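You operate a simulated robot arm through the tools that you are given. There is no shell and no other tool.

The job below is to be done with a simulated robot arm. You get a single attempt, and the scene is never put back.

TASK
Put things in order on the long table. At the end: the yellow sign from the long table stands on top of the black eraser; the black roll stands on top of the brown carton (marked "CELLS"); the purple brush stands where the small flask stood; the small flask stands where the black roll stood; whatever was shut is shut again. Leave all else as you found it, and nothing knocked over.

It is judged by the outcome, as a careful person would: the job done as asked, and still so three seconds after it is handed in. It fails if anything else is knocked over, pushed out of place, dropped, spilled or broken.

THE ROBOT
A 5-joint arm with a two-finger parallel gripper, fixed in place. Base frame: the origin is at the foot of the arm, x ahead of it, y to its left, z up; the work surface is at about z = 0. Readings come in mm, rad, newtons and seconds.
With the tool pointing down near the work surface it reaches from about 260 to 680 mm from the base axis. Its first joint turns from -1.152 to 1.152 rad. The tool tilts only in the upright plane through the base axis and itself; it spins freely about its own axis. Payload 2.9 kg.
The tool frame sits at the grasp point between the pads (the TCP): z along the fingers, y along the line on which they close. The tips reach 30 mm beyond it. The gripper opens to 110 mm. The fingers are 20 mm wide and 10 mm thick; the gripper's body (48 by 112 mm) begins 55 mm behind the TCP.
Orientation is told as [roll, pitch, yaw] about the base's x, y, z axes, in that order, counted from this pose: with the fingers straight down and closing along the base's y, the tool's x points along the base's -x, its y along +y and its z along -z.

THE INTERFACE
- The arm moves only by the tool apply_moves. Its arguments are lists of equal length, an entry for each row: "dp": the shift along the tool's x, y, z in mm, a list of three; "turn": the turn, a rotation vector about the tool's x, y, z in rad, a list of three. In form: {"dp": [[x, y, z], ...], "turn": [[ax, ay, az], ...]}. A call has 1 to 20 rows; each row is the pose to reach, as a shift and turn from the pose commanded when the call began, along the tool's axes at that moment. "gripper" is the gripper command, from -1 (shut) to 1 (fully open), values between in proportion, set as the call begins (left out, the last holds). A row lasts 0.2 s, in which the tool goes at most 50 mm and 0.15 rad; a call with a longer step from one row to the next is refused whole, and so is a gripper value outside its range. Where a pose cannot be reached the arm comes as near as it can. A force on the tool above 40 N (or 10 N above the force at the start of the call, whichever is more), or a blocked arm, ends the call early, and 0.2 s more pass. Each finger travels about 108 mm/s and halts on what it meets, pressing with about 23 N; the grip force reading is that of the motor and also rises with nothing between the fingers. The clock runs only during rows and for 0.2 s after the last one: add rows that repeat a pose to give the fingers time. It gives the time, the measured TCP pose, the force on the tool (base axes), the opening and the grip force at its end, in the units of the frame above (readings bear some noise), with the torque about the TCP (base axes, N m) and any sound that the robot's microphone picked up, and new pictures: "views" is both (left out), scene, wrist or none.
- Cameras (640 x 400 px; columns grow to the right, rows downward): "scene" is fixed at [35.7, -459.6, 588.8]; the picture's right is [0.74, -0.67, 0.00], its down [-0.47, -0.52, -0.71] and it looks along [0.48, 0.52, -0.71] (base axes); focal length 277 px, centre (320, 200). "wrist" rides on the gripper at [72, 17, -103] in the tool frame; the picture's right is [-0.23, 0.97, 0.00], its down [-0.76, -0.18, -0.62] and it looks along [-0.61, -0.14, 0.78] (tool axes); focal length 222 px, centre (320, 200). There is no depth. A picture from a camera that has moved, and an enlarged one, comes with that camera's place and axes in the base frame and with its lens.
- zoom(camera, box): a new picture of the part [left, top, right, bottom] of that camera's present view, enlarged. It takes no simulated time.
- job_done(): hands the job in; it is judged then, once.

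Nothing tells you positions but the pictures and the camera data. Unless the task says otherwise, let go and move clear before handing in.

The tools are called after "Request:" by a JSON object that holds its "name" and its "arguments". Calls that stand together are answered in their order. apply_moves: Moves the arm, as the interface text tells. Its arguments: {"type":"object","properties":{"dp":{"type":"array","items":{"type":"array","items":{"type":"number"}}},"turn":{"type":"array","items":{"type":"array","items":{"type":"number"}}},"gripper":{"type":"number"},"views":{"type":"string","enum":["both","scene","wrist","none"]}},"required":["dp","turn"]} The other tools are called the same way: zoom (camera, box) takes an enlarged picture of a part of a camera's view; job_done () hands the job in.

At the start:

```text
time_s: 0.0
position: [352.9, 39.5, 272.1]
tcp_rot: [0.0, 0.0, 0.001]
contact_force: [0.1, -0.6, 0.1]
moment: [0.0, 0.01, -0.03]
finger_gap: 110.0
grasp_force: 0.0
```

scene: 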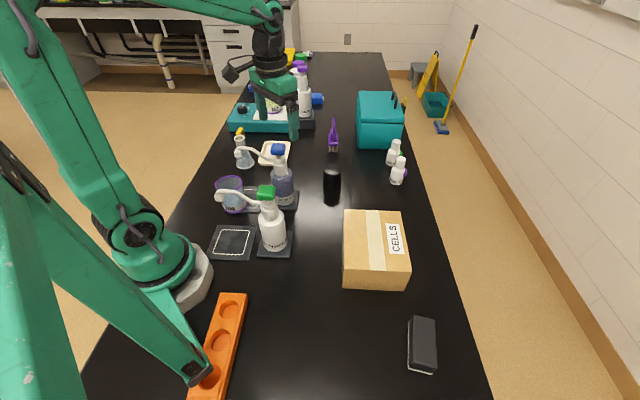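
wrist: 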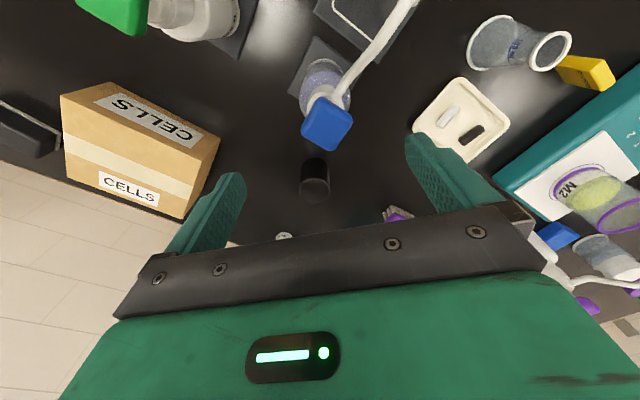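

I see a long black table with an orange rack, a carton marked CELLS, a black eraser, a black roll, a purple brush, bottles and a small flask near the left edge. I'll zoom in before moving anything.

Request:
{"name": "zoom", "arguments": {"camera": "scene", "box": [200, 110, 360, 210]}}

Request:
{"name": "zoom", "arguments": {"camera": "scene", "box": [300, 80, 460, 180]}}

Request:
{"name": "zoom", "arguments": {"camera": "scene", "box": [220, 40, 340, 115]}}

Request:
{"name": "zoom", "arguments": {"camera": "scene", "box": [180, 170, 340, 270]}}

Request:
{"name": "zoom", "arguments": {"camera": "scene", "box": [320, 200, 480, 400]}}

Request:
{"name": "zoom", "arguments": {"camera": "wrist", "box": [400, 0, 640, 150]}}

```text
4.00 times, centred on (280, 160) of scene
camera zoom: at [35.7, -459.6, 588.8], right [0.74, -0.67, 0.0], down [-0.47, -0.52, -0.71], along [0.48, 0.52, -0.71], focal length 1109 px, centre (480, 360)
```

zoom: 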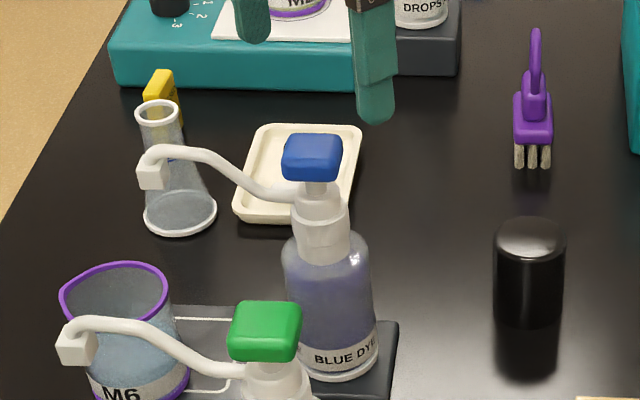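

```text
4.00 times, centred on (380, 130) of scene
camera zoom: at [35.7, -459.6, 588.8], right [0.74, -0.67, 0.0], down [-0.47, -0.52, -0.71], along [0.48, 0.52, -0.71], focal length 1109 px, centre (80, 480)
```

zoom: 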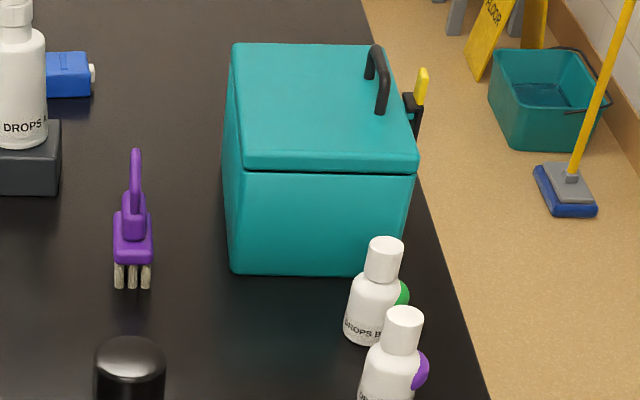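

```text
5.33 times, centred on (280, 78) of scene
camera zoom: at [35.7, -459.6, 588.8], right [0.74, -0.67, 0.0], down [-0.47, -0.52, -0.71], along [0.48, 0.52, -0.71], focal length 1479 px, centre (533, 853)
```

zoom: 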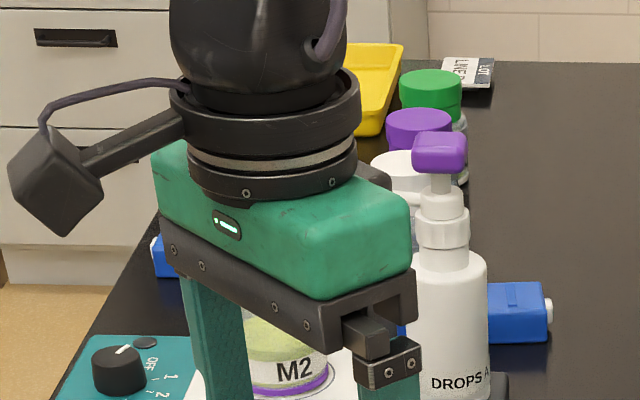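

```text
4.00 times, centred on (260, 220) of scene
camera zoom: at [35.7, -459.6, 588.8], right [0.74, -0.67, 0.0], down [-0.47, -0.52, -0.71], along [0.48, 0.52, -0.71], focal length 1109 px, centre (560, 120)
```

zoom: 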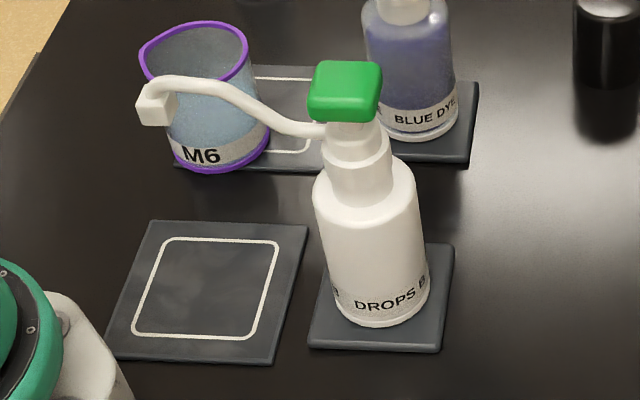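

```text
2.00 times, centred on (400, 300) of scene
camera zoom: at [35.7, -459.6, 588.8], right [0.74, -0.67, 0.0], down [-0.47, -0.52, -0.71], along [0.48, 0.52, -0.71], focal length 554 px, centre (160, 0)
```

zoom: 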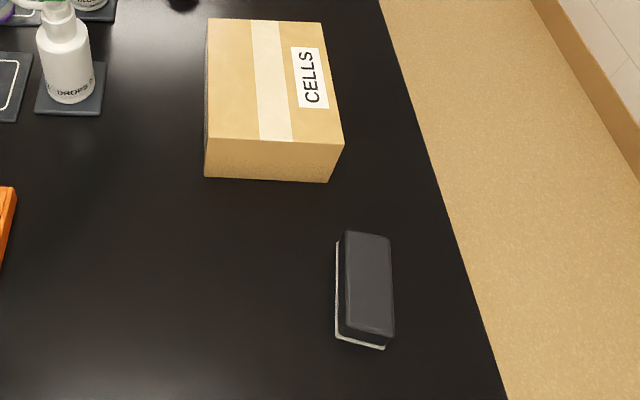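

```text
2.67 times, centred on (520, 75) of wrist
camera zoom: at [282.4, 56.4, 373.9], right [0.23, 0.97, 0.0], down [0.76, -0.18, 0.62], along [0.61, -0.14, -0.78], focal length 592 px, centre (-213, 533)
```

zoom: 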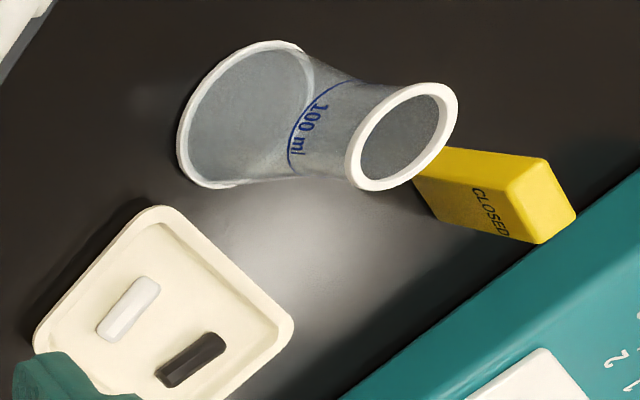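

The CLOSED sign stands behind the flask, and the roll and brush are further out. I'll zoom in on the roll, brush, sign and carton in both cameras.

Request:
{"name": "zoom", "arguments": {"camera": "wrist", "box": [270, 140, 430, 250]}}

Request:
{"name": "zoom", "arguments": {"camera": "scene", "box": [310, 110, 358, 140]}}

Request:
{"name": "zoom", "arguments": {"camera": "scene", "box": [312, 115, 360, 155]}}

Request:
{"name": "zoom", "arguments": {"camera": "scene", "box": [308, 160, 356, 210]}}

Request:
{"name": "zoom", "arguments": {"camera": "scene", "box": [224, 120, 272, 175]}}

Request:
{"name": "zoom", "arguments": {"camera": "scene", "box": [340, 80, 420, 200]}}

Request:
{"name": "zoom", "arguments": {"camera": "wrist", "box": [0, 60, 240, 240]}}

```text
3.64 times, centred on (350, 195) of wrist
camera zoom: at [282.4, 56.4, 373.9], right [0.23, 0.97, 0.0], down [0.76, -0.18, 0.62], along [0.61, -0.14, -0.78], focal length 808 px, centre (211, 218)
```

zoom: 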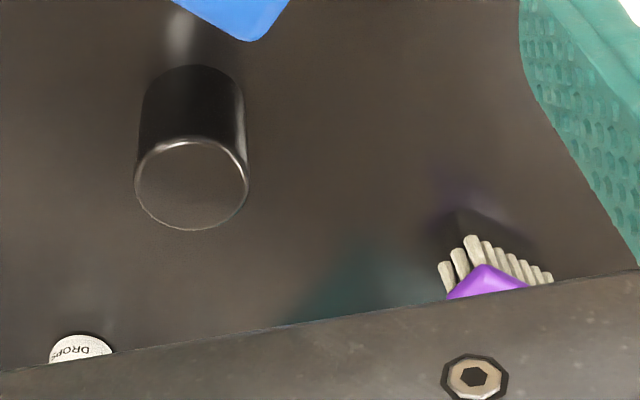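

```text
13.33 times, centred on (334, 125) of scene
camera zoom: at [35.7, -459.6, 588.8], right [0.74, -0.67, 0.0], down [-0.47, -0.52, -0.71], along [0.48, 0.52, -0.71], focal length 3697 px, centre (133, 1200)
```

zoom: 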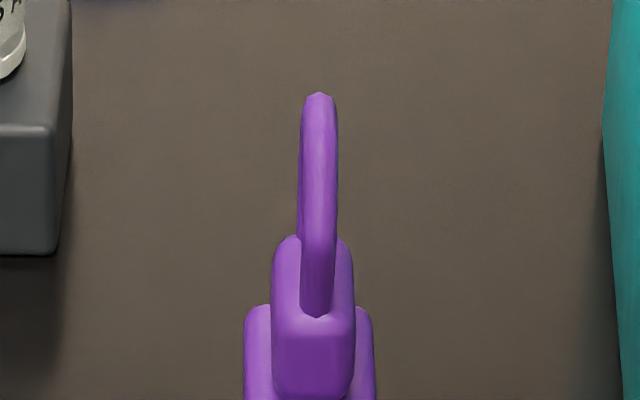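

```text
10.00 times, centred on (336, 135) of scene
camera zoom: at [35.7, -459.6, 588.8], right [0.74, -0.67, 0.0], down [-0.47, -0.52, -0.71], along [0.48, 0.52, -0.71], focal length 2772 px, centre (160, 850)
```

zoom: 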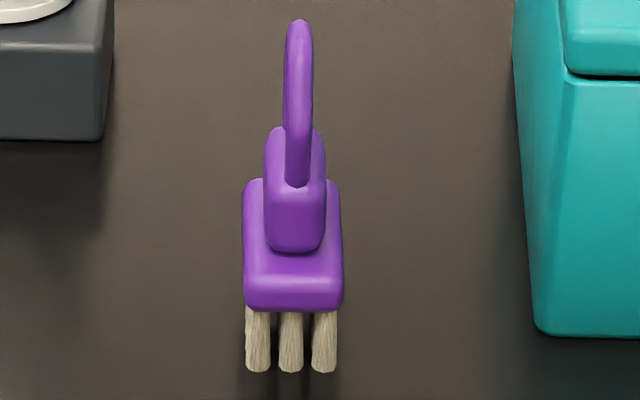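

```text
8.00 times, centred on (332, 185) of scene
camera zoom: at [35.7, -459.6, 588.8], right [0.74, -0.67, 0.0], down [-0.47, -0.52, -0.71], along [0.48, 0.52, -0.71], focal length 2218 px, centre (224, 320)
```

zoom: 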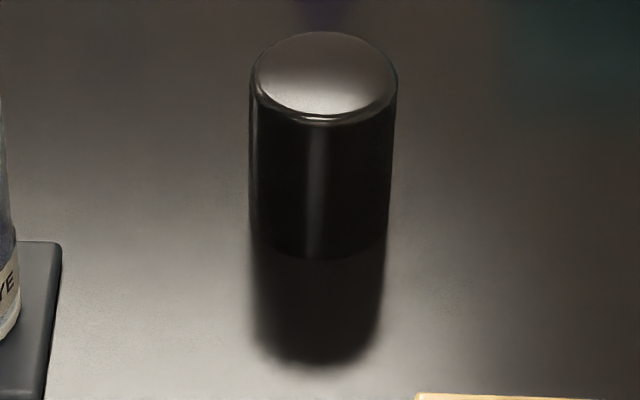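

```text
7.27 times, centred on (248, 148) of scene
camera zoom: at [35.7, -459.6, 588.8], right [0.74, -0.67, 0.0], down [-0.47, -0.52, -0.71], along [0.48, 0.52, -0.71], focal length 2016 px, centre (844, 582)
```

zoom: 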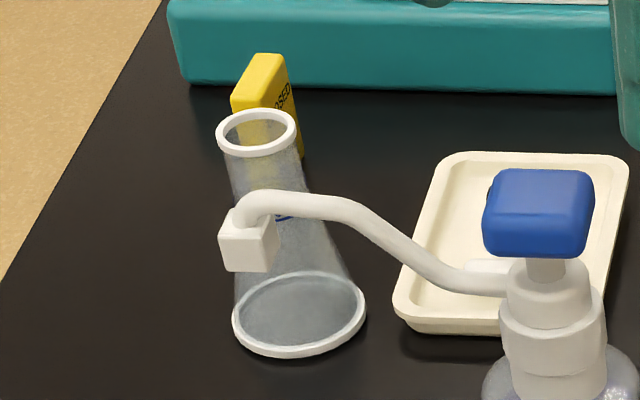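

```text
3.33 times, centred on (380, 140) of scene
camera zoom: at [35.7, -459.6, 588.8], right [0.74, -0.67, 0.0], down [-0.47, -0.52, -0.71], along [0.48, 0.52, -0.71], focal length 924 px, centre (120, 400)
```

zoom: 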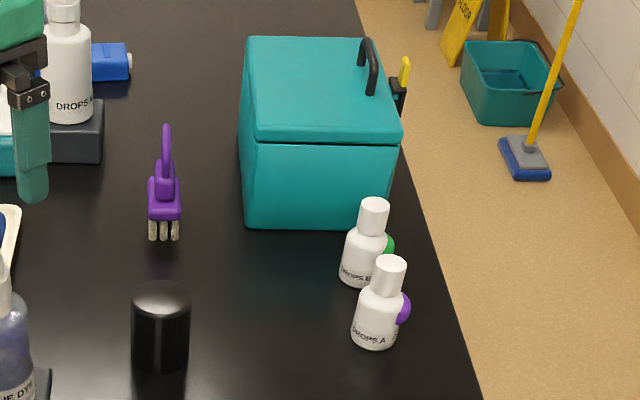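

```text
2.22 times, centred on (120, 150) of wrist
camera zoom: at [282.4, 56.4, 373.9], right [0.23, 0.97, 0.0], down [0.76, -0.18, 0.62], along [0.61, -0.14, -0.78], focal length 494 px, centre (764, 311)
```

zoom: 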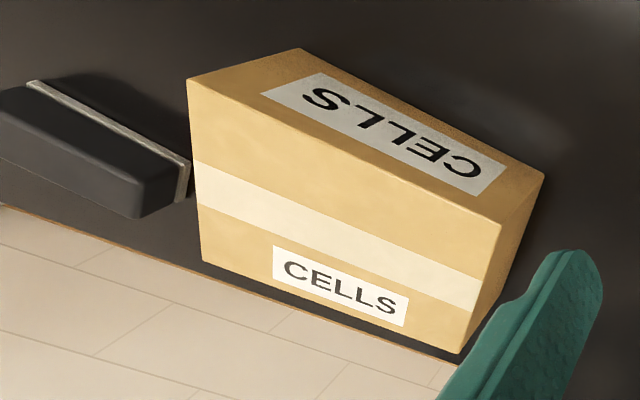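

The roll is about Ø54 × 67 mm near (501, -3), the flask is near (360, 281), the sign near (420, 395) and the brush near (636, 129). The eraser is near (303, -458) and the carton centre near (389, -256). I'll swing the wrist camera over the flask and sign first.

Request:
{"name": "apply_moves", "arguments": {"dp": [[-5, 37, -3], [-9, 74, -5], [-14, 110, -7], [-18, 147, -8], [-23, 184, -8], [-27, 220, -8], [-27, 220, -8]], "turn": [[0, 0, -0.12], [0, 0, -0.24], [0, 0, -0.36], [0, 0, -0.48], [0, 0, -0.6], [0, 0, -0.7], [0, 0, -0.7]], "gripper": 1}}

```text
time_s: 1.6
position: [380.3, 260.1, 279.9]
tcp_rot: [0.002, 0.002, 0.702]
contact_force: [-0.1, 0.8, -0.3]
moment: [-0.05, 0.03, 0.02]
finger_gap: 110.0
grasp_force: 0.0
camera wrist: at [316.4, 225.6, 381.7], right [-0.46, 0.89, 0.0], down [0.7, 0.36, 0.62], along [0.55, 0.28, -0.78], focal length 222 px, centre (320, 200)
```

scene: 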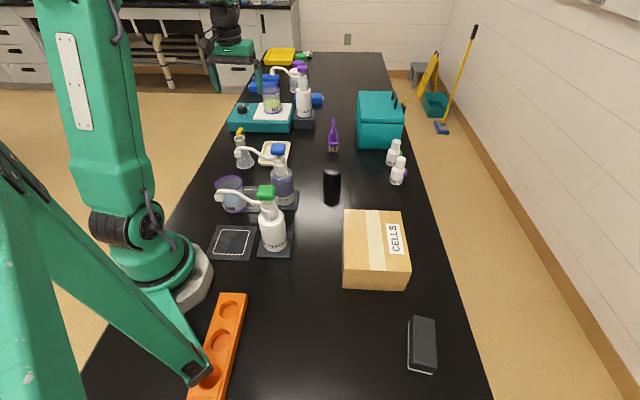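
wrist: 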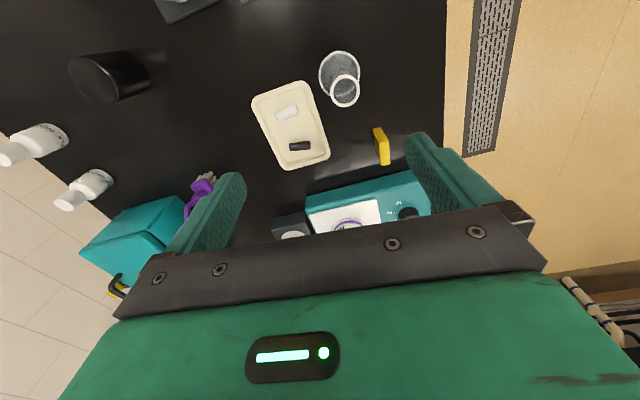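

Request:
{"name": "zoom", "arguments": {"camera": "wrist", "box": [300, 30, 460, 130]}}

Request:
{"name": "zoom", "arguments": {"camera": "wrist", "box": [350, 110, 430, 180]}}

Request:
{"name": "zoom", "arguments": {"camera": "scene", "box": [220, 40, 340, 115]}}

Request:
{"name": "zoom", "arguments": {"camera": "wrist", "box": [40, 30, 280, 240]}}

Request:
{"name": "zoom", "arguments": {"camera": "scene", "box": [0, 180, 260, 400]}}

```text
4.00 times, centred on (380, 80) of wrist
camera zoom: at [316.4, 225.6, 381.7], right [-0.46, 0.89, 0.0], down [0.7, 0.36, 0.62], along [0.55, 0.28, -0.78], focal length 888 px, centre (80, 680)
```

zoom: 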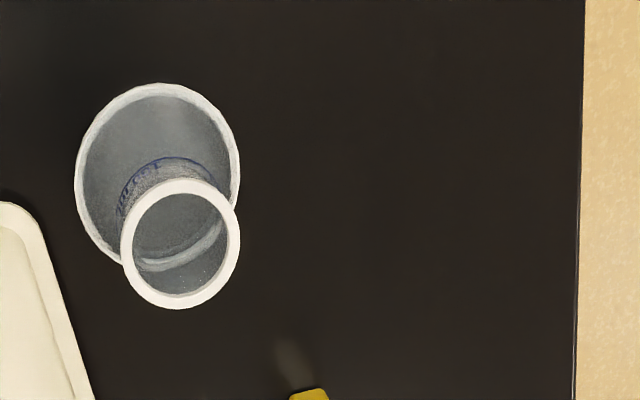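

```text
5.71 times, centred on (390, 145) of wrist
camera zoom: at [316.4, 225.6, 381.7], right [-0.46, 0.89, 0.0], down [0.7, 0.36, 0.62], along [0.55, 0.28, -0.78], focal length 1269 px, centre (-80, 514)
```

zoom: 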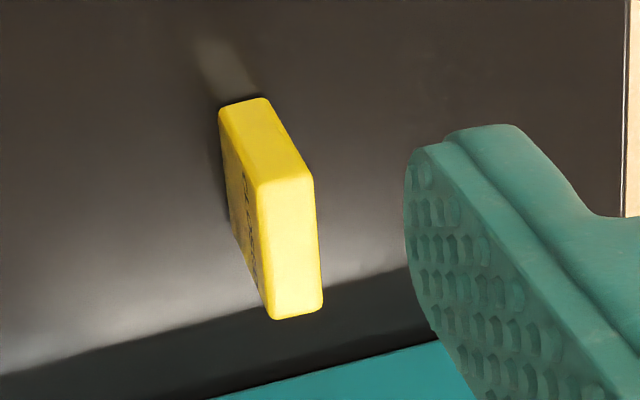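

```text
5.33 times, centred on (280, 78) of scene
camera zoom: at [35.7, -459.6, 588.8], right [0.74, -0.67, 0.0], down [-0.47, -0.52, -0.71], along [0.48, 0.52, -0.71], focal length 1479 px, centre (533, 853)
```

zoom: 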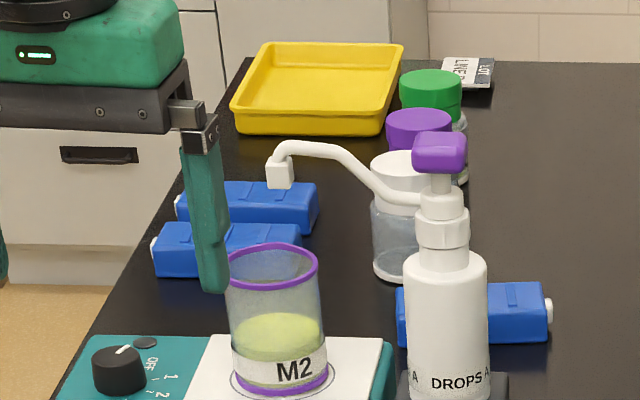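

```text
1.90 times, centred on (160, 135) of wrist
camera zoom: at [316.4, 225.6, 381.7], right [-0.46, 0.89, 0.0], down [0.7, 0.36, 0.62], along [0.55, 0.28, -0.78], focal length 423 px, centre (625, 324)
```

zoom: 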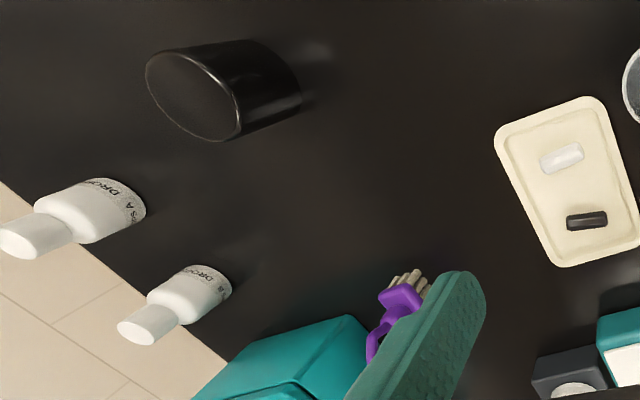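

```text
1.82 times, centred on (130, 290) of scene
camera zoom: at [35.7, -459.6, 588.8], right [0.74, -0.67, 0.0], down [-0.47, -0.52, -0.71], along [0.48, 0.52, -0.71], focal length 504 px, centre (666, 36)
```

zoom: 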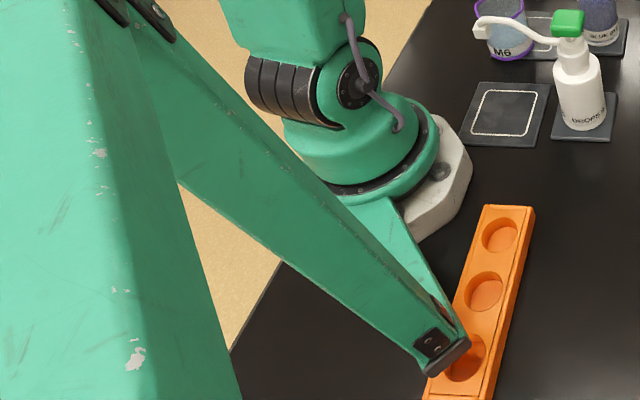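

The sign is about 41 × 15 × 58 mm at (416, 394), with its long axis roughly radial. The flask is at (358.5, 281), with a rim about Ø34, a base about Ø62 and a height of 105 mm. Next I'll go above the roll and check where it stands.

Request:
{"name": "apply_moves", "arguments": {"dp": [[11, -40, 5], [22, -80, 15], [33, -120, 30], [44, -160, 45], [55, -200, 57], [66, -240, 69], [77.4, -279.4, 80], [77.4, -279.4, 80]], "turn": [[0, 0, 0.1], [0, 0, 0.2], [0, 0, 0.3], [0, 0, 0.4], [0, 0, 0.5], [0, 0, 0.6], [0, 0, 0.7], [0, 0, 0.7]]}}

```text
time_s: 3.4
position: [501.7, -2.9, 201.6]
tcp_rot: [-0.001, 0.002, -0.003]
contact_force: [0.3, -0.1, -0.5]
moment: [0.03, 0.0, -0.02]
finger_gap: 109.9
grasp_force: 0.1
camera wrist: at [430.7, 14.1, 303.7], right [0.23, 0.97, 0.0], down [0.76, -0.18, 0.62], along [0.61, -0.14, -0.78], focal length 222 px, centre (320, 200)
```

scene: 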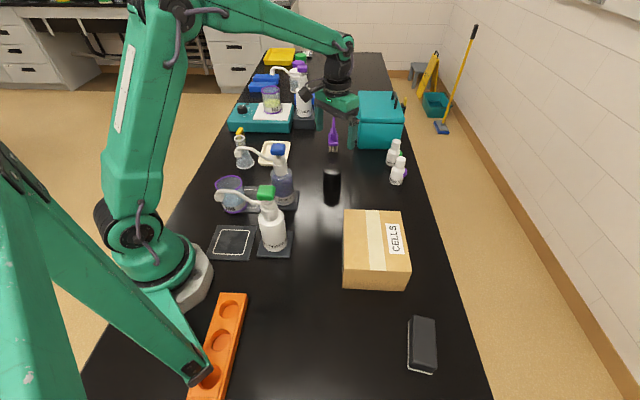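
wrist: 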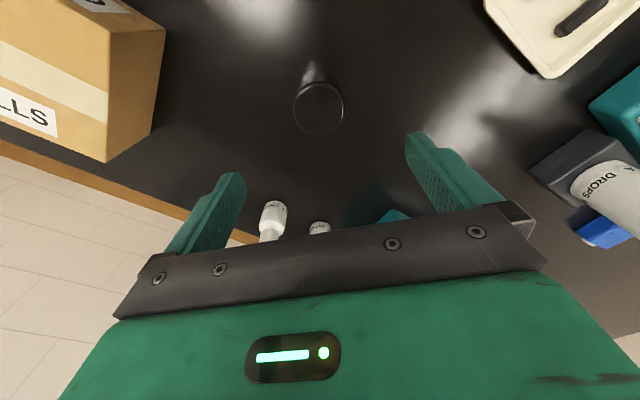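

Request:
{"name": "zoom", "arguments": {"camera": "wrist", "box": [270, 50, 370, 150]}}

Request:
{"name": "zoom", "arguments": {"camera": "scene", "box": [300, 80, 370, 210]}}

```text
4.00 times, centred on (320, 100) of wrist
camera zoom: at [430.7, 14.1, 303.7], right [0.23, 0.97, 0.0], down [0.76, -0.18, 0.62], along [0.61, -0.14, -0.78], focal length 888 px, centre (320, 600)
```

zoom: 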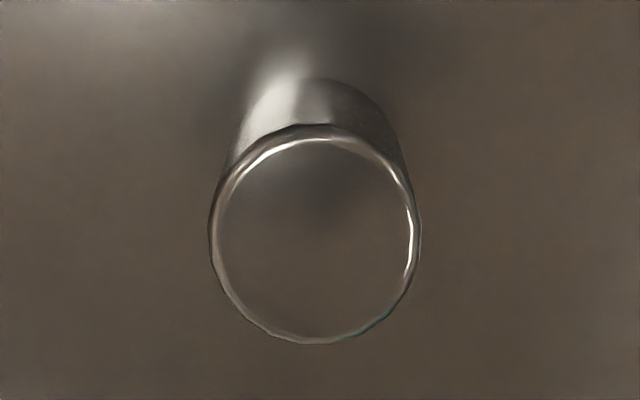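

```text
3.08 times, centred on (335, 145) of scene
camera zoom: at [35.7, -459.7, 588.8], right [0.74, -0.67, 0.0], down [-0.47, -0.52, -0.71], along [0.48, 0.52, -0.71], focal length 853 px, centre (274, 369)
```

zoom: 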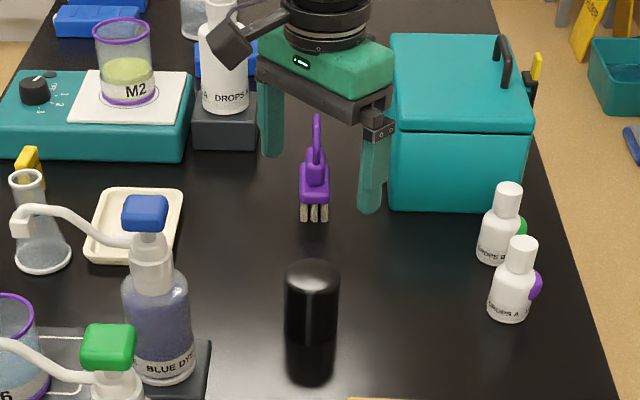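

The gripper is centred over the roll, which I measure at about (500, -2.7) with nothing near it. I'll lower and close on it.

Request:
{"name": "apply_moves", "arguments": {"dp": [[1.5, 0, 40], [1.5, 0, 80], [1.5, 0, 120], [1.5, 0, 150], [1.5, 0, 162], [1.5, 0, 162]], "turn": [[0, 0, 0], [0, 0, 0], [0, 0, 0], [0, 0, 0], [0, 0, 0], [0, 0, 0]], "gripper": 1}}

```text
time_s: 4.8
position: [499.2, -3.1, 36.6]
tcp_rot: [0.0, 0.0, 0.0]
contact_force: [0.6, 0.1, -1.0]
moment: [0.01, -0.02, 0.04]
finger_gap: 109.8
grasp_force: 0.1
camera wrist: at [428.0, 13.6, 139.5], right [0.23, 0.97, 0.0], down [0.76, -0.18, 0.62], along [0.61, -0.14, -0.78], focal length 222 px, centre (320, 200)
```

scene: 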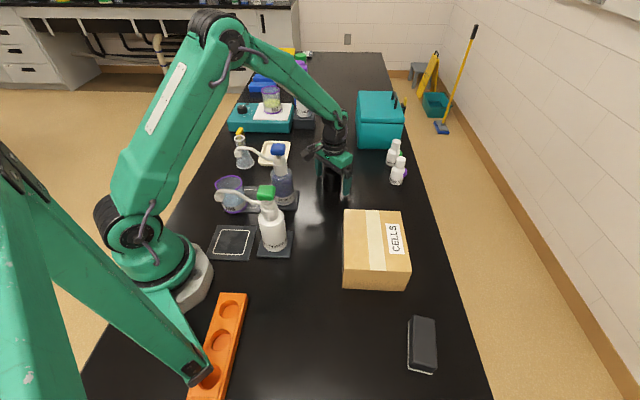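
wrist: 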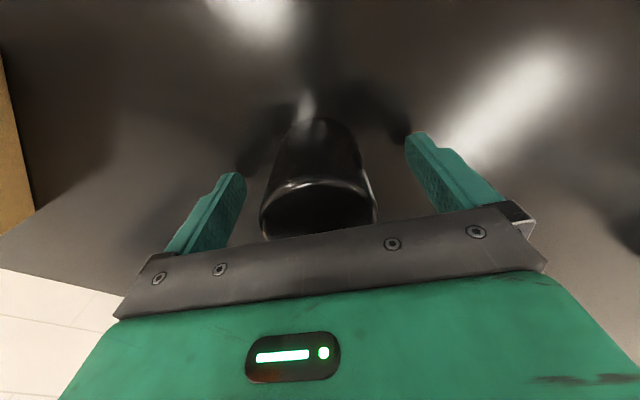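

Request:
{"name": "apply_moves", "arguments": {"dp": [[0, 0, 0], [0, 0, 0], [0, 0, 0], [0, 0, 0]], "turn": [[0, 0, 0], [0, 0, 0], [0, 0, 0], [0, 0, 0]], "gripper": -1, "views": "wrist"}}

```text
time_s: 5.8
position: [497.6, -3.5, 37.6]
tcp_rot: [-0.001, -0.001, 0.0]
contact_force: [-0.4, 0.2, 0.5]
moment: [-0.02, 0.0, 0.01]
finger_gap: 55.0
grasp_force: 23.3
camera wrist: at [428.0, 13.6, 139.7], right [0.23, 0.97, 0.0], down [0.76, -0.18, 0.62], along [0.61, -0.14, -0.78], focal length 222 px, centre (320, 200)
```

wrist: 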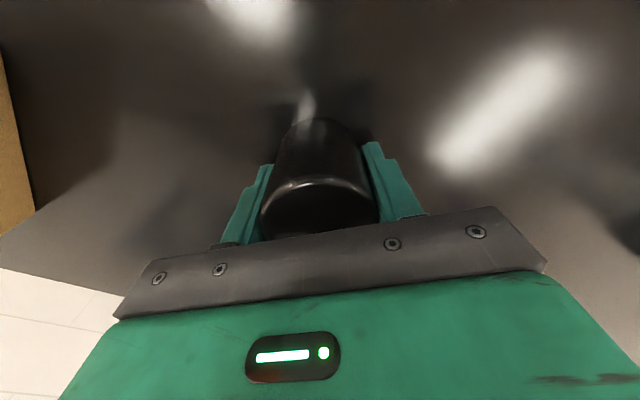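

The roll is gripped, with a gap of 55 mm. I'll lift it straight up and carry it over the carton.

Request:
{"name": "apply_moves", "arguments": {"dp": [[0, 0, -30], [0, 0, -75], [0, 0, -120], [0, 0, -155], [16, -36, -155], [32, -72, -155], [47, -108, -155], [63, -144, -155], [79, -180, -155], [94, -216, -155], [110, -252.6, -155], [110, -252.6, -155]], "turn": [[0, 0, 0], [0, 0, 0], [0, 0, 0], [0, 0, 0], [0, 0, 0.083], [0, 0, 0.166], [0, 0, 0.249], [0, 0, 0.332], [0, 0, 0.415], [0, 0, 0.498], [0, 0, 0.58], [0, 0, 0.58]]}}

```text
time_s: 8.4
position: [390.6, -258.7, 193.6]
tcp_rot: [0.0, -0.001, -0.581]
contact_force: [0.3, -0.8, -1.3]
moment: [-0.04, 0.01, 0.02]
finger_gap: 54.7
grasp_force: 23.1
camera wrist: at [340.5, -204.4, 295.2], right [0.72, 0.69, 0.0], down [0.54, -0.57, 0.62], along [0.43, -0.45, -0.78], focal length 222 px, centre (320, 200)
```

scene: 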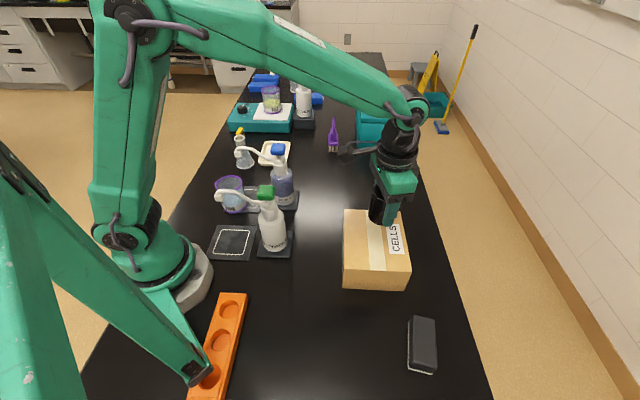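
wrist: 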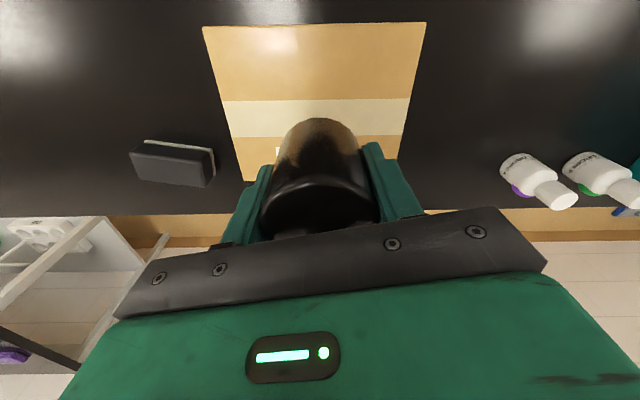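

Request:
{"name": "zoom", "arguments": {"camera": "wrist", "box": [180, 0, 450, 190]}}

Request:
{"name": "zoom", "arguments": {"camera": "scene", "box": [320, 150, 440, 300]}}

```text
2.11 times, centred on (315, 95) of wrist
camera zoom: at [340.5, -204.4, 295.2], right [0.72, 0.69, 0.0], down [0.54, -0.57, 0.62], along [0.43, -0.45, -0.78], focal length 468 px, centre (330, 421)
```

zoom: 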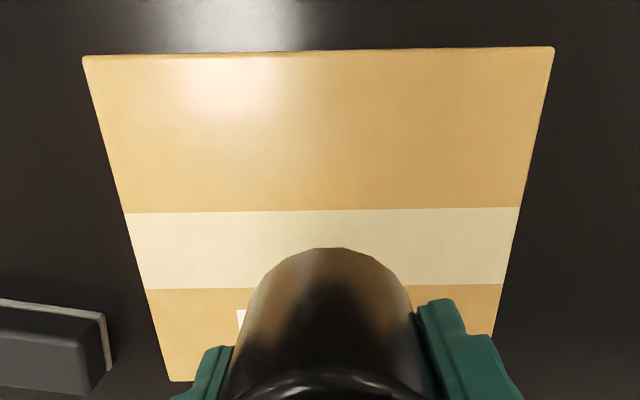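

```text
2.67 times, centred on (380, 225) of scene
camera zoom: at [35.7, -459.7, 588.8], right [0.74, -0.67, 0.0], down [-0.47, -0.52, -0.71], along [0.48, 0.52, -0.71], focal length 739 px, centre (160, 133)
```

zoom: 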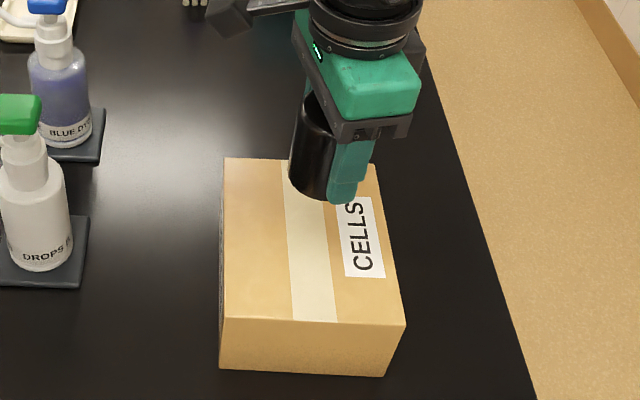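

The roll is over the carton's middle at about (389, -259), and the carton top is near z = 79. I'll lower it most of the way, then feel for contact in small steps.

Request:
{"name": "apply_moves", "arguments": {"dp": [[0, 0, 35], [0, 0, 58], [0, 0, 68], [0, 0, 68]], "turn": [[0, 0, 0], [0, 0, 0], [0, 0, 0], [0, 0, 0]]}}

Request:
{"name": "zoom", "arguments": {"camera": "scene", "box": [340, 170, 420, 250]}}

```text
time_s: 9.4
position: [391.0, -258.1, 124.8]
tcp_rot: [-0.001, 0.001, -0.579]
contact_force: [0.6, 0.4, -0.6]
moment: [-0.01, 0.03, 0.02]
finger_gap: 55.1
grasp_force: 22.9
camera wrist: at [340.1, -203.3, 226.9], right [0.72, 0.69, 0.0], down [0.54, -0.57, 0.62], along [0.43, -0.45, -0.78], focal length 222 px, centre (320, 200)
```

scene: 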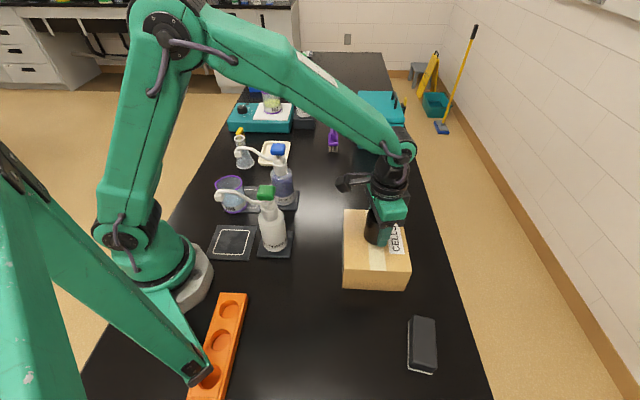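
wrist: 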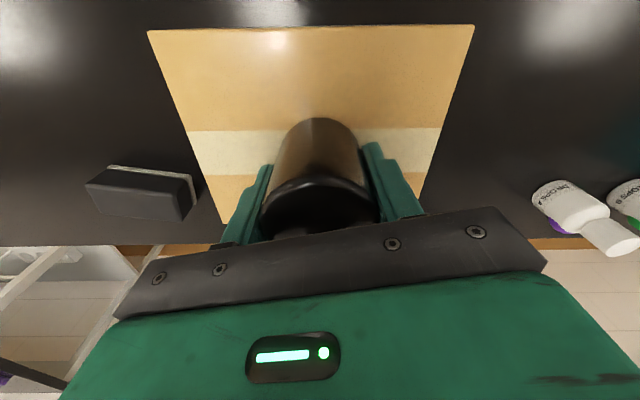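

```text
5.00 times, centred on (380, 210) of scene
camera zoom: at [35.7, -459.7, 588.8], right [0.74, -0.67, 0.0], down [-0.47, -0.52, -0.71], along [0.48, 0.52, -0.71], focal length 1386 px, centre (20, 150)
```

zoom: 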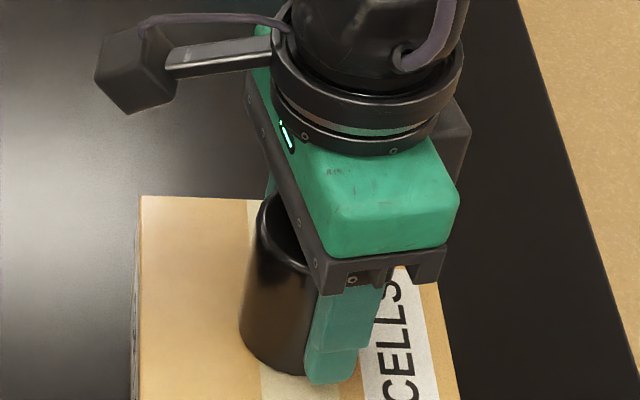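

Request:
{"name": "apply_moves", "arguments": {"dp": [[0, 0, 2], [0, 0, 4], [0, 0, 6], [0, 0, 6]], "turn": [[0, 0, 0], [0, 0, 0], [0, 0, 0], [0, 0, 0]], "views": "none"}}

```text
time_s: 10.4
position: [390.8, -257.1, 119.8]
tcp_rot: [0.001, -0.005, -0.578]
contact_force: [0.6, -0.1, 16.5]
moment: [-0.04, -0.03, 0.04]
finger_gap: 55.2
grasp_force: 22.5
```

Contact came at about z = 120 with 16 N. I'll ease off slightly and open to release.

Request:
{"name": "apply_moves", "arguments": {"dp": [[0, 0, -1], [0, 0, -1]], "turn": [[0, 0, 0], [0, 0, 0]], "views": "none"}}

Request:
{"name": "apply_moves", "arguments": {"dp": [[0, 0, 0], [0, 0, 0], [0, 0, 0]], "turn": [[0, 0, 0], [0, 0, 0], [0, 0, 0]], "gripper": 0.4, "views": "both"}}

```text
time_s: 11.0
position: [389.2, -258.4, 119.7]
tcp_rot: [0.002, 0.001, -0.577]
contact_force: [3.4, -0.7, 8.8]
moment: [-0.13, -0.34, 0.03]
finger_gap: 55.0
grasp_force: 23.4
```

```text
time_s: 11.8
position: [388.6, -257.2, 119.0]
tcp_rot: [0.0, -0.001, -0.58]
contact_force: [0.0, 0.0, -0.5]
moment: [0.01, -0.01, -0.04]
finger_gap: 77.0
grasp_force: 0.0
camera wrist: at [339.3, -203.4, 222.3], right [0.72, 0.69, 0.0], down [0.54, -0.57, 0.62], along [0.43, -0.45, -0.78], focal length 222 px, centre (320, 200)
```

scene: 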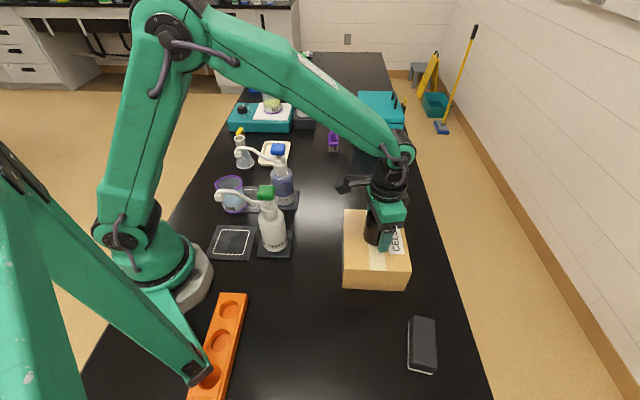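
wrist: 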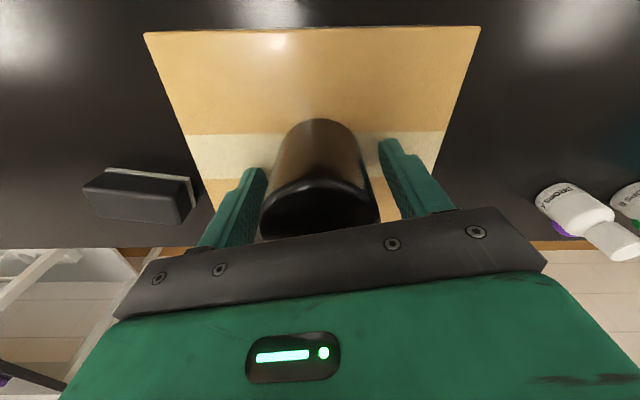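

The roll is free and standing. I'll lift straight up and look at the roll and the eraser.

Request:
{"name": "apply_moves", "arguments": {"dp": [[0, 0, -30], [0, 0, -70], [0, 0, -115], [0, 0, -160], [0, 0, -160]], "turn": [[0, 0, 0], [0, 0, 0], [0, 0, 0], [0, 0, 0], [0, 0, 0]], "gripper": 1}}

Request:
{"name": "zoom", "arguments": {"camera": "wrist", "box": [100, 60, 340, 210]}}

Request:
{"name": "zoom", "arguments": {"camera": "scene", "box": [330, 180, 450, 390]}}

```text
time_s: 13.0
position: [390.2, -257.3, 277.8]
tcp_rot: [0.0, 0.0, -0.579]
contact_force: [0.3, 0.5, -0.6]
moment: [0.02, -0.03, 0.03]
finger_gap: 110.1
grasp_force: 0.0
camera wrist: at [340.5, -202.8, 381.1], right [0.72, 0.69, 0.0], down [0.54, -0.57, 0.62], along [0.43, -0.45, -0.78], focal length 222 px, centre (320, 200)
```

scene: 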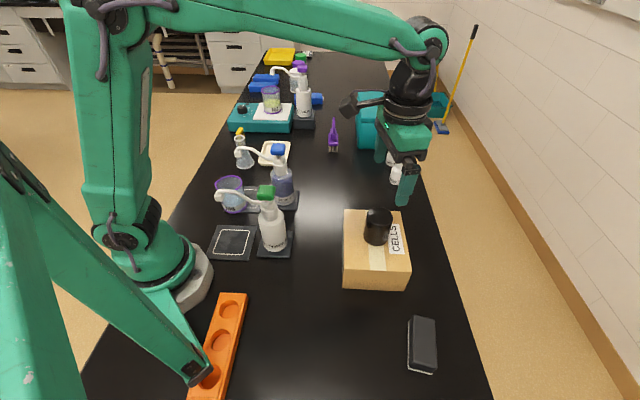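
wrist: 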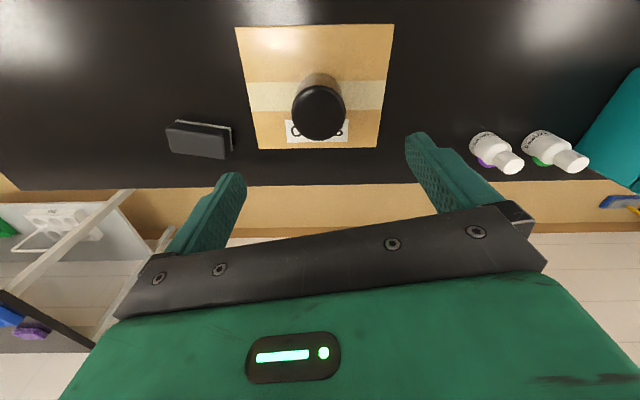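

```text
2.67 times, centred on (220, 135) of wrist
camera zoom: at [340.5, -202.8, 381.1], right [0.72, 0.69, 0.0], down [0.54, -0.57, 0.62], along [0.43, -0.45, -0.78], focal length 592 px, centre (587, 373)
```

zoom: 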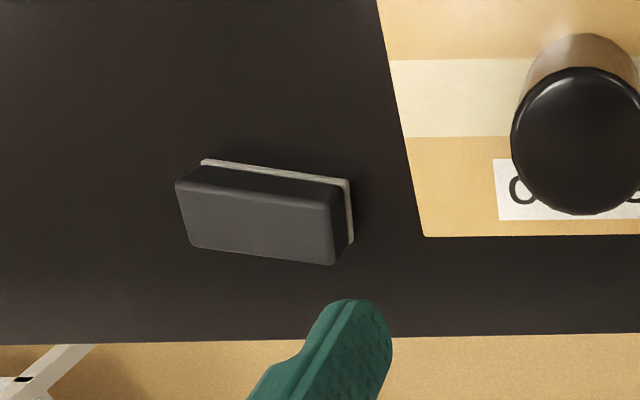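

```text
1.90 times, centred on (390, 285) of scene
camera zoom: at [35.7, -459.6, 588.8], right [0.74, -0.67, 0.0], down [-0.47, -0.52, -0.71], along [0.48, 0.52, -0.71], focal length 528 px, centre (187, 38)
```

zoom: 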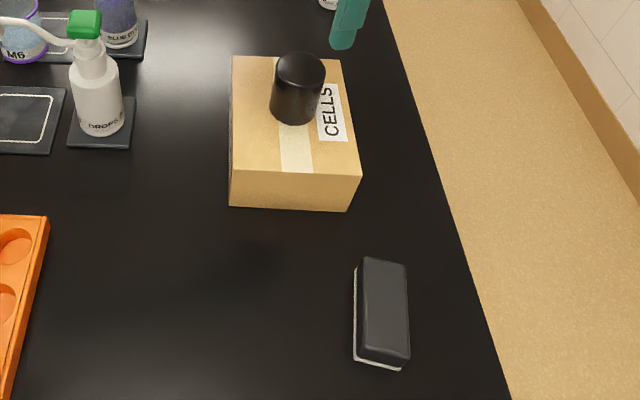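

The roll stands on the carton. The eraser's top is about 86 × 39 mm, centred at (303, -459), with its long axis at about 35° and the top near z = 35. I'll check the flask's profile before going for it.

Request:
{"name": "zoom", "arguments": {"camera": "scene", "box": [226, 122, 266, 174]}}

Request:
{"name": "zoom", "arguments": {"camera": "scene", "box": [215, 115, 305, 185]}}

```text
7.69 times, centred on (246, 148) of scene
camera zoom: at [35.7, -459.6, 588.8], right [0.74, -0.67, 0.0], down [-0.47, -0.52, -0.71], along [0.48, 0.52, -0.71], focal length 2133 px, centre (889, 600)
```

zoom: 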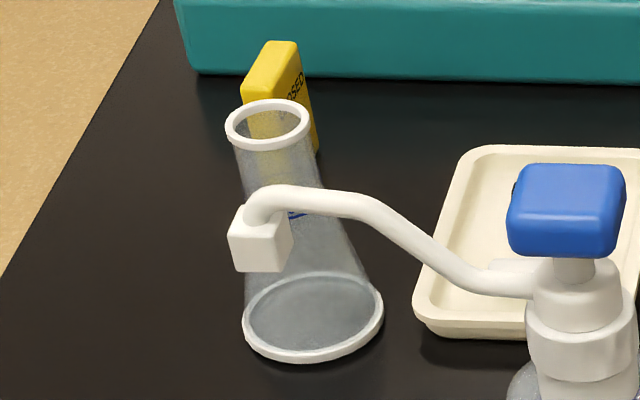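

```text
5.71 times, centred on (260, 150) of scene
camera zoom: at [35.7, -459.6, 588.8], right [0.74, -0.67, 0.0], down [-0.47, -0.52, -0.71], along [0.48, 0.52, -0.71], focal length 1584 px, centre (663, 486)
```

zoom: 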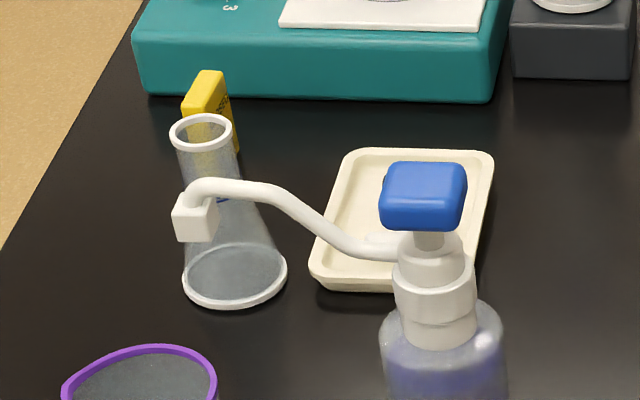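

The flask neck is nearly cylindrical, about Ø30 over the top 30 mm, with a slightly wider rim. I'll swing high over to the flask and look from above.

Request:
{"name": "apply_moves", "arguments": {"dp": [[26.8, 36.1, 0], [53.6, 72.1, 0], [80.4, 108.2, 0], [107.2, 144.3, 0], [134, 180.3, 0], [160.8, 216.4, 0], [187.5, 252.5, 0], [214.3, 288.5, 0], [241.1, 324.6, 0], [267.9, 360.7, 0], [294.7, 396.7, 0], [321.5, 432.8, 0], [321.5, 432.8, 0]], "turn": [[0, 0, -0.103], [0, 0, -0.207], [0, 0, -0.31], [0, 0, -0.413], [0, 0, -0.517], [0, 0, -0.62], [0, 0, -0.723], [0, 0, -0.827], [0, 0, -0.93], [0, 0, -1.033], [0, 0, -1.137], [0, 0, -1.24], [0, 0, -1.24]], "gripper": 0.4}}

Request:
{"name": "zoom", "arguments": {"camera": "wrist", "box": [240, 40, 400, 140]}}

Request:
{"name": "zoom", "arguments": {"camera": "scene", "box": [340, 190, 420, 300]}}

```text
time_s: 15.8
position: [357.8, 281.8, 280.6]
tcp_rot: [0.002, 0.0, 0.66]
contact_force: [-0.8, 0.1, -0.4]
moment: [0.04, -0.01, 0.0]
finger_gap: 77.0
grasp_force: 0.1
camera wrist: at [291.2, 250.6, 383.0], right [-0.42, 0.91, 0.0], down [0.71, 0.33, 0.62], along [0.57, 0.26, -0.78], focal length 222 px, centre (320, 200)
```

scene: 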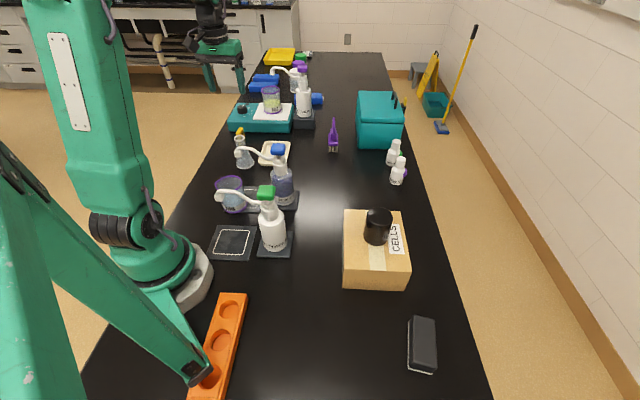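
wrist: 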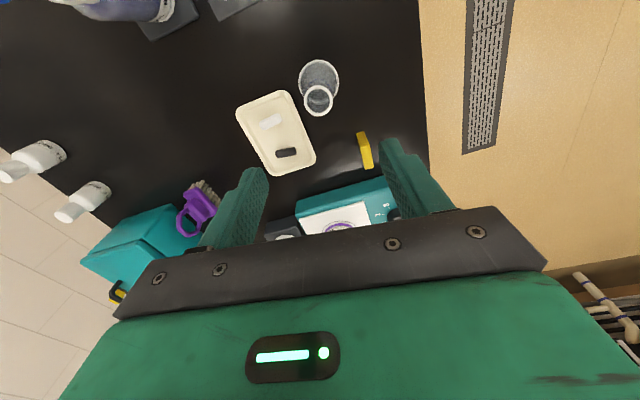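

```text
4.00 times, centred on (320, 90) of wrist
camera zoom: at [291.2, 250.6, 383.0], right [-0.42, 0.91, 0.0], down [0.71, 0.33, 0.62], along [0.57, 0.26, -0.78], focal length 888 px, centre (320, 640)
```

zoom: 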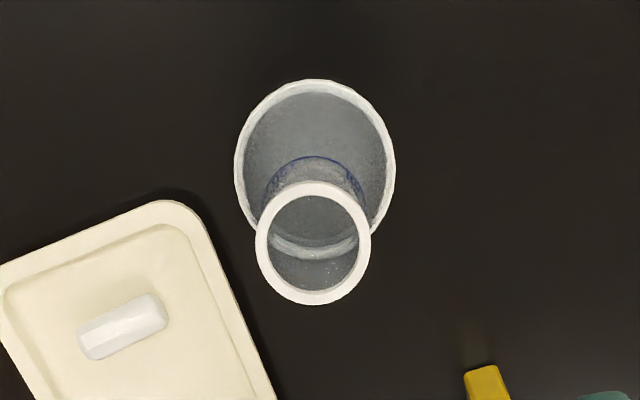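

```text
3.64 times, centred on (380, 245) of scene
camera zoom: at [35.7, -459.6, 588.8], right [0.74, -0.67, 0.0], down [-0.47, -0.52, -0.71], along [0.48, 0.52, -0.71], focal length 1008 px, centre (102, 36)
```

zoom: 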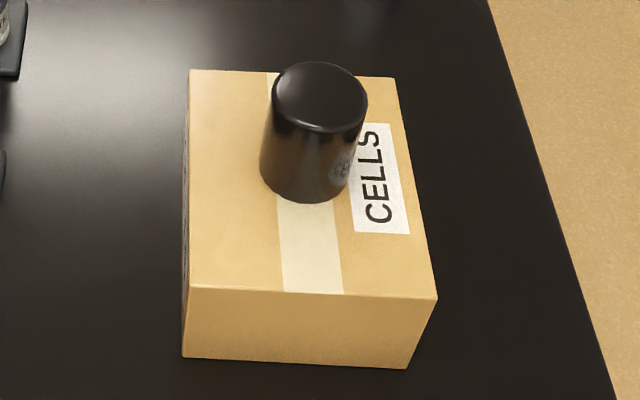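

The TCP sits over the flask, now measured at about (358, 280.5). I'll descend so the pads straddle the neck.

Request:
{"name": "apply_moves", "arguments": {"dp": [[0, 0, 45], [0, 0, 90], [0, 0, 130], [0, 0, 160], [0, 0, 178], [0, 0, 186], [0, 0, 186]], "turn": [[0, 0, 0], [0, 0, 0], [0, 0, 0], [0, 0, 0], [0, 0, 0], [0, 0, 0], [0, 0, 0]], "gripper": 0.4}}

Request:
{"name": "zoom", "arguments": {"camera": "scene", "box": [200, 100, 300, 180]}}

```text
time_s: 17.4
position: [358.3, 282.0, 92.9]
tcp_rot: [-0.001, 0.001, 0.66]
contact_force: [0.3, 0.6, -0.9]
moment: [-0.01, 0.0, -0.02]
finger_gap: 77.2
grasp_force: 0.1
camera wrist: at [292.3, 250.6, 195.9], right [-0.42, 0.91, 0.0], down [0.71, 0.33, 0.62], along [0.57, 0.26, -0.78], focal length 222 px, centre (320, 200)
```

scene: 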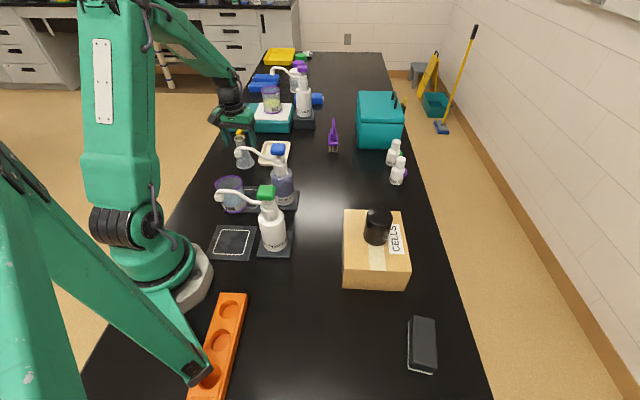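
wrist: 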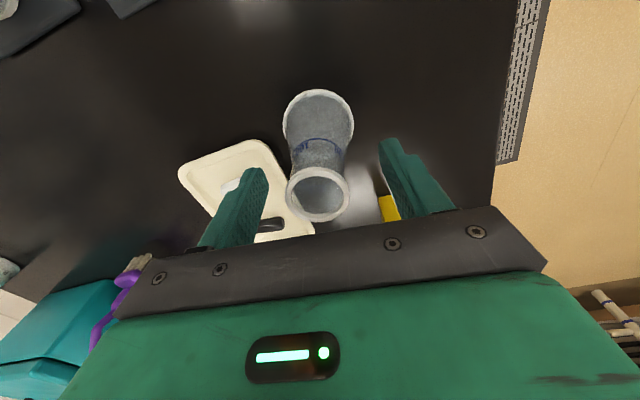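

```text
5.00 times, centred on (250, 140) of scene
camera zoom: at [35.7, -459.6, 588.8], right [0.74, -0.67, 0.0], down [-0.47, -0.52, -0.71], along [0.48, 0.52, -0.71], focal length 1386 px, centre (670, 500)
```

zoom: 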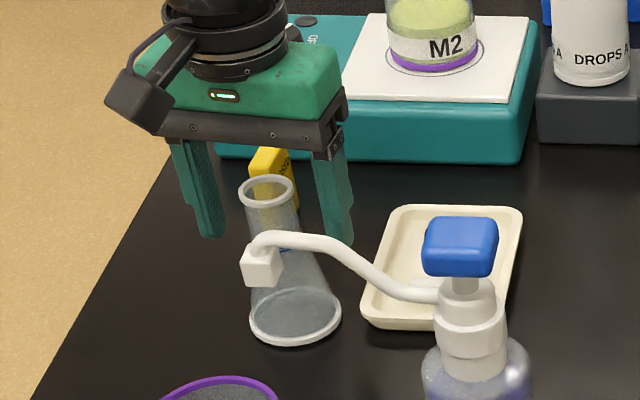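

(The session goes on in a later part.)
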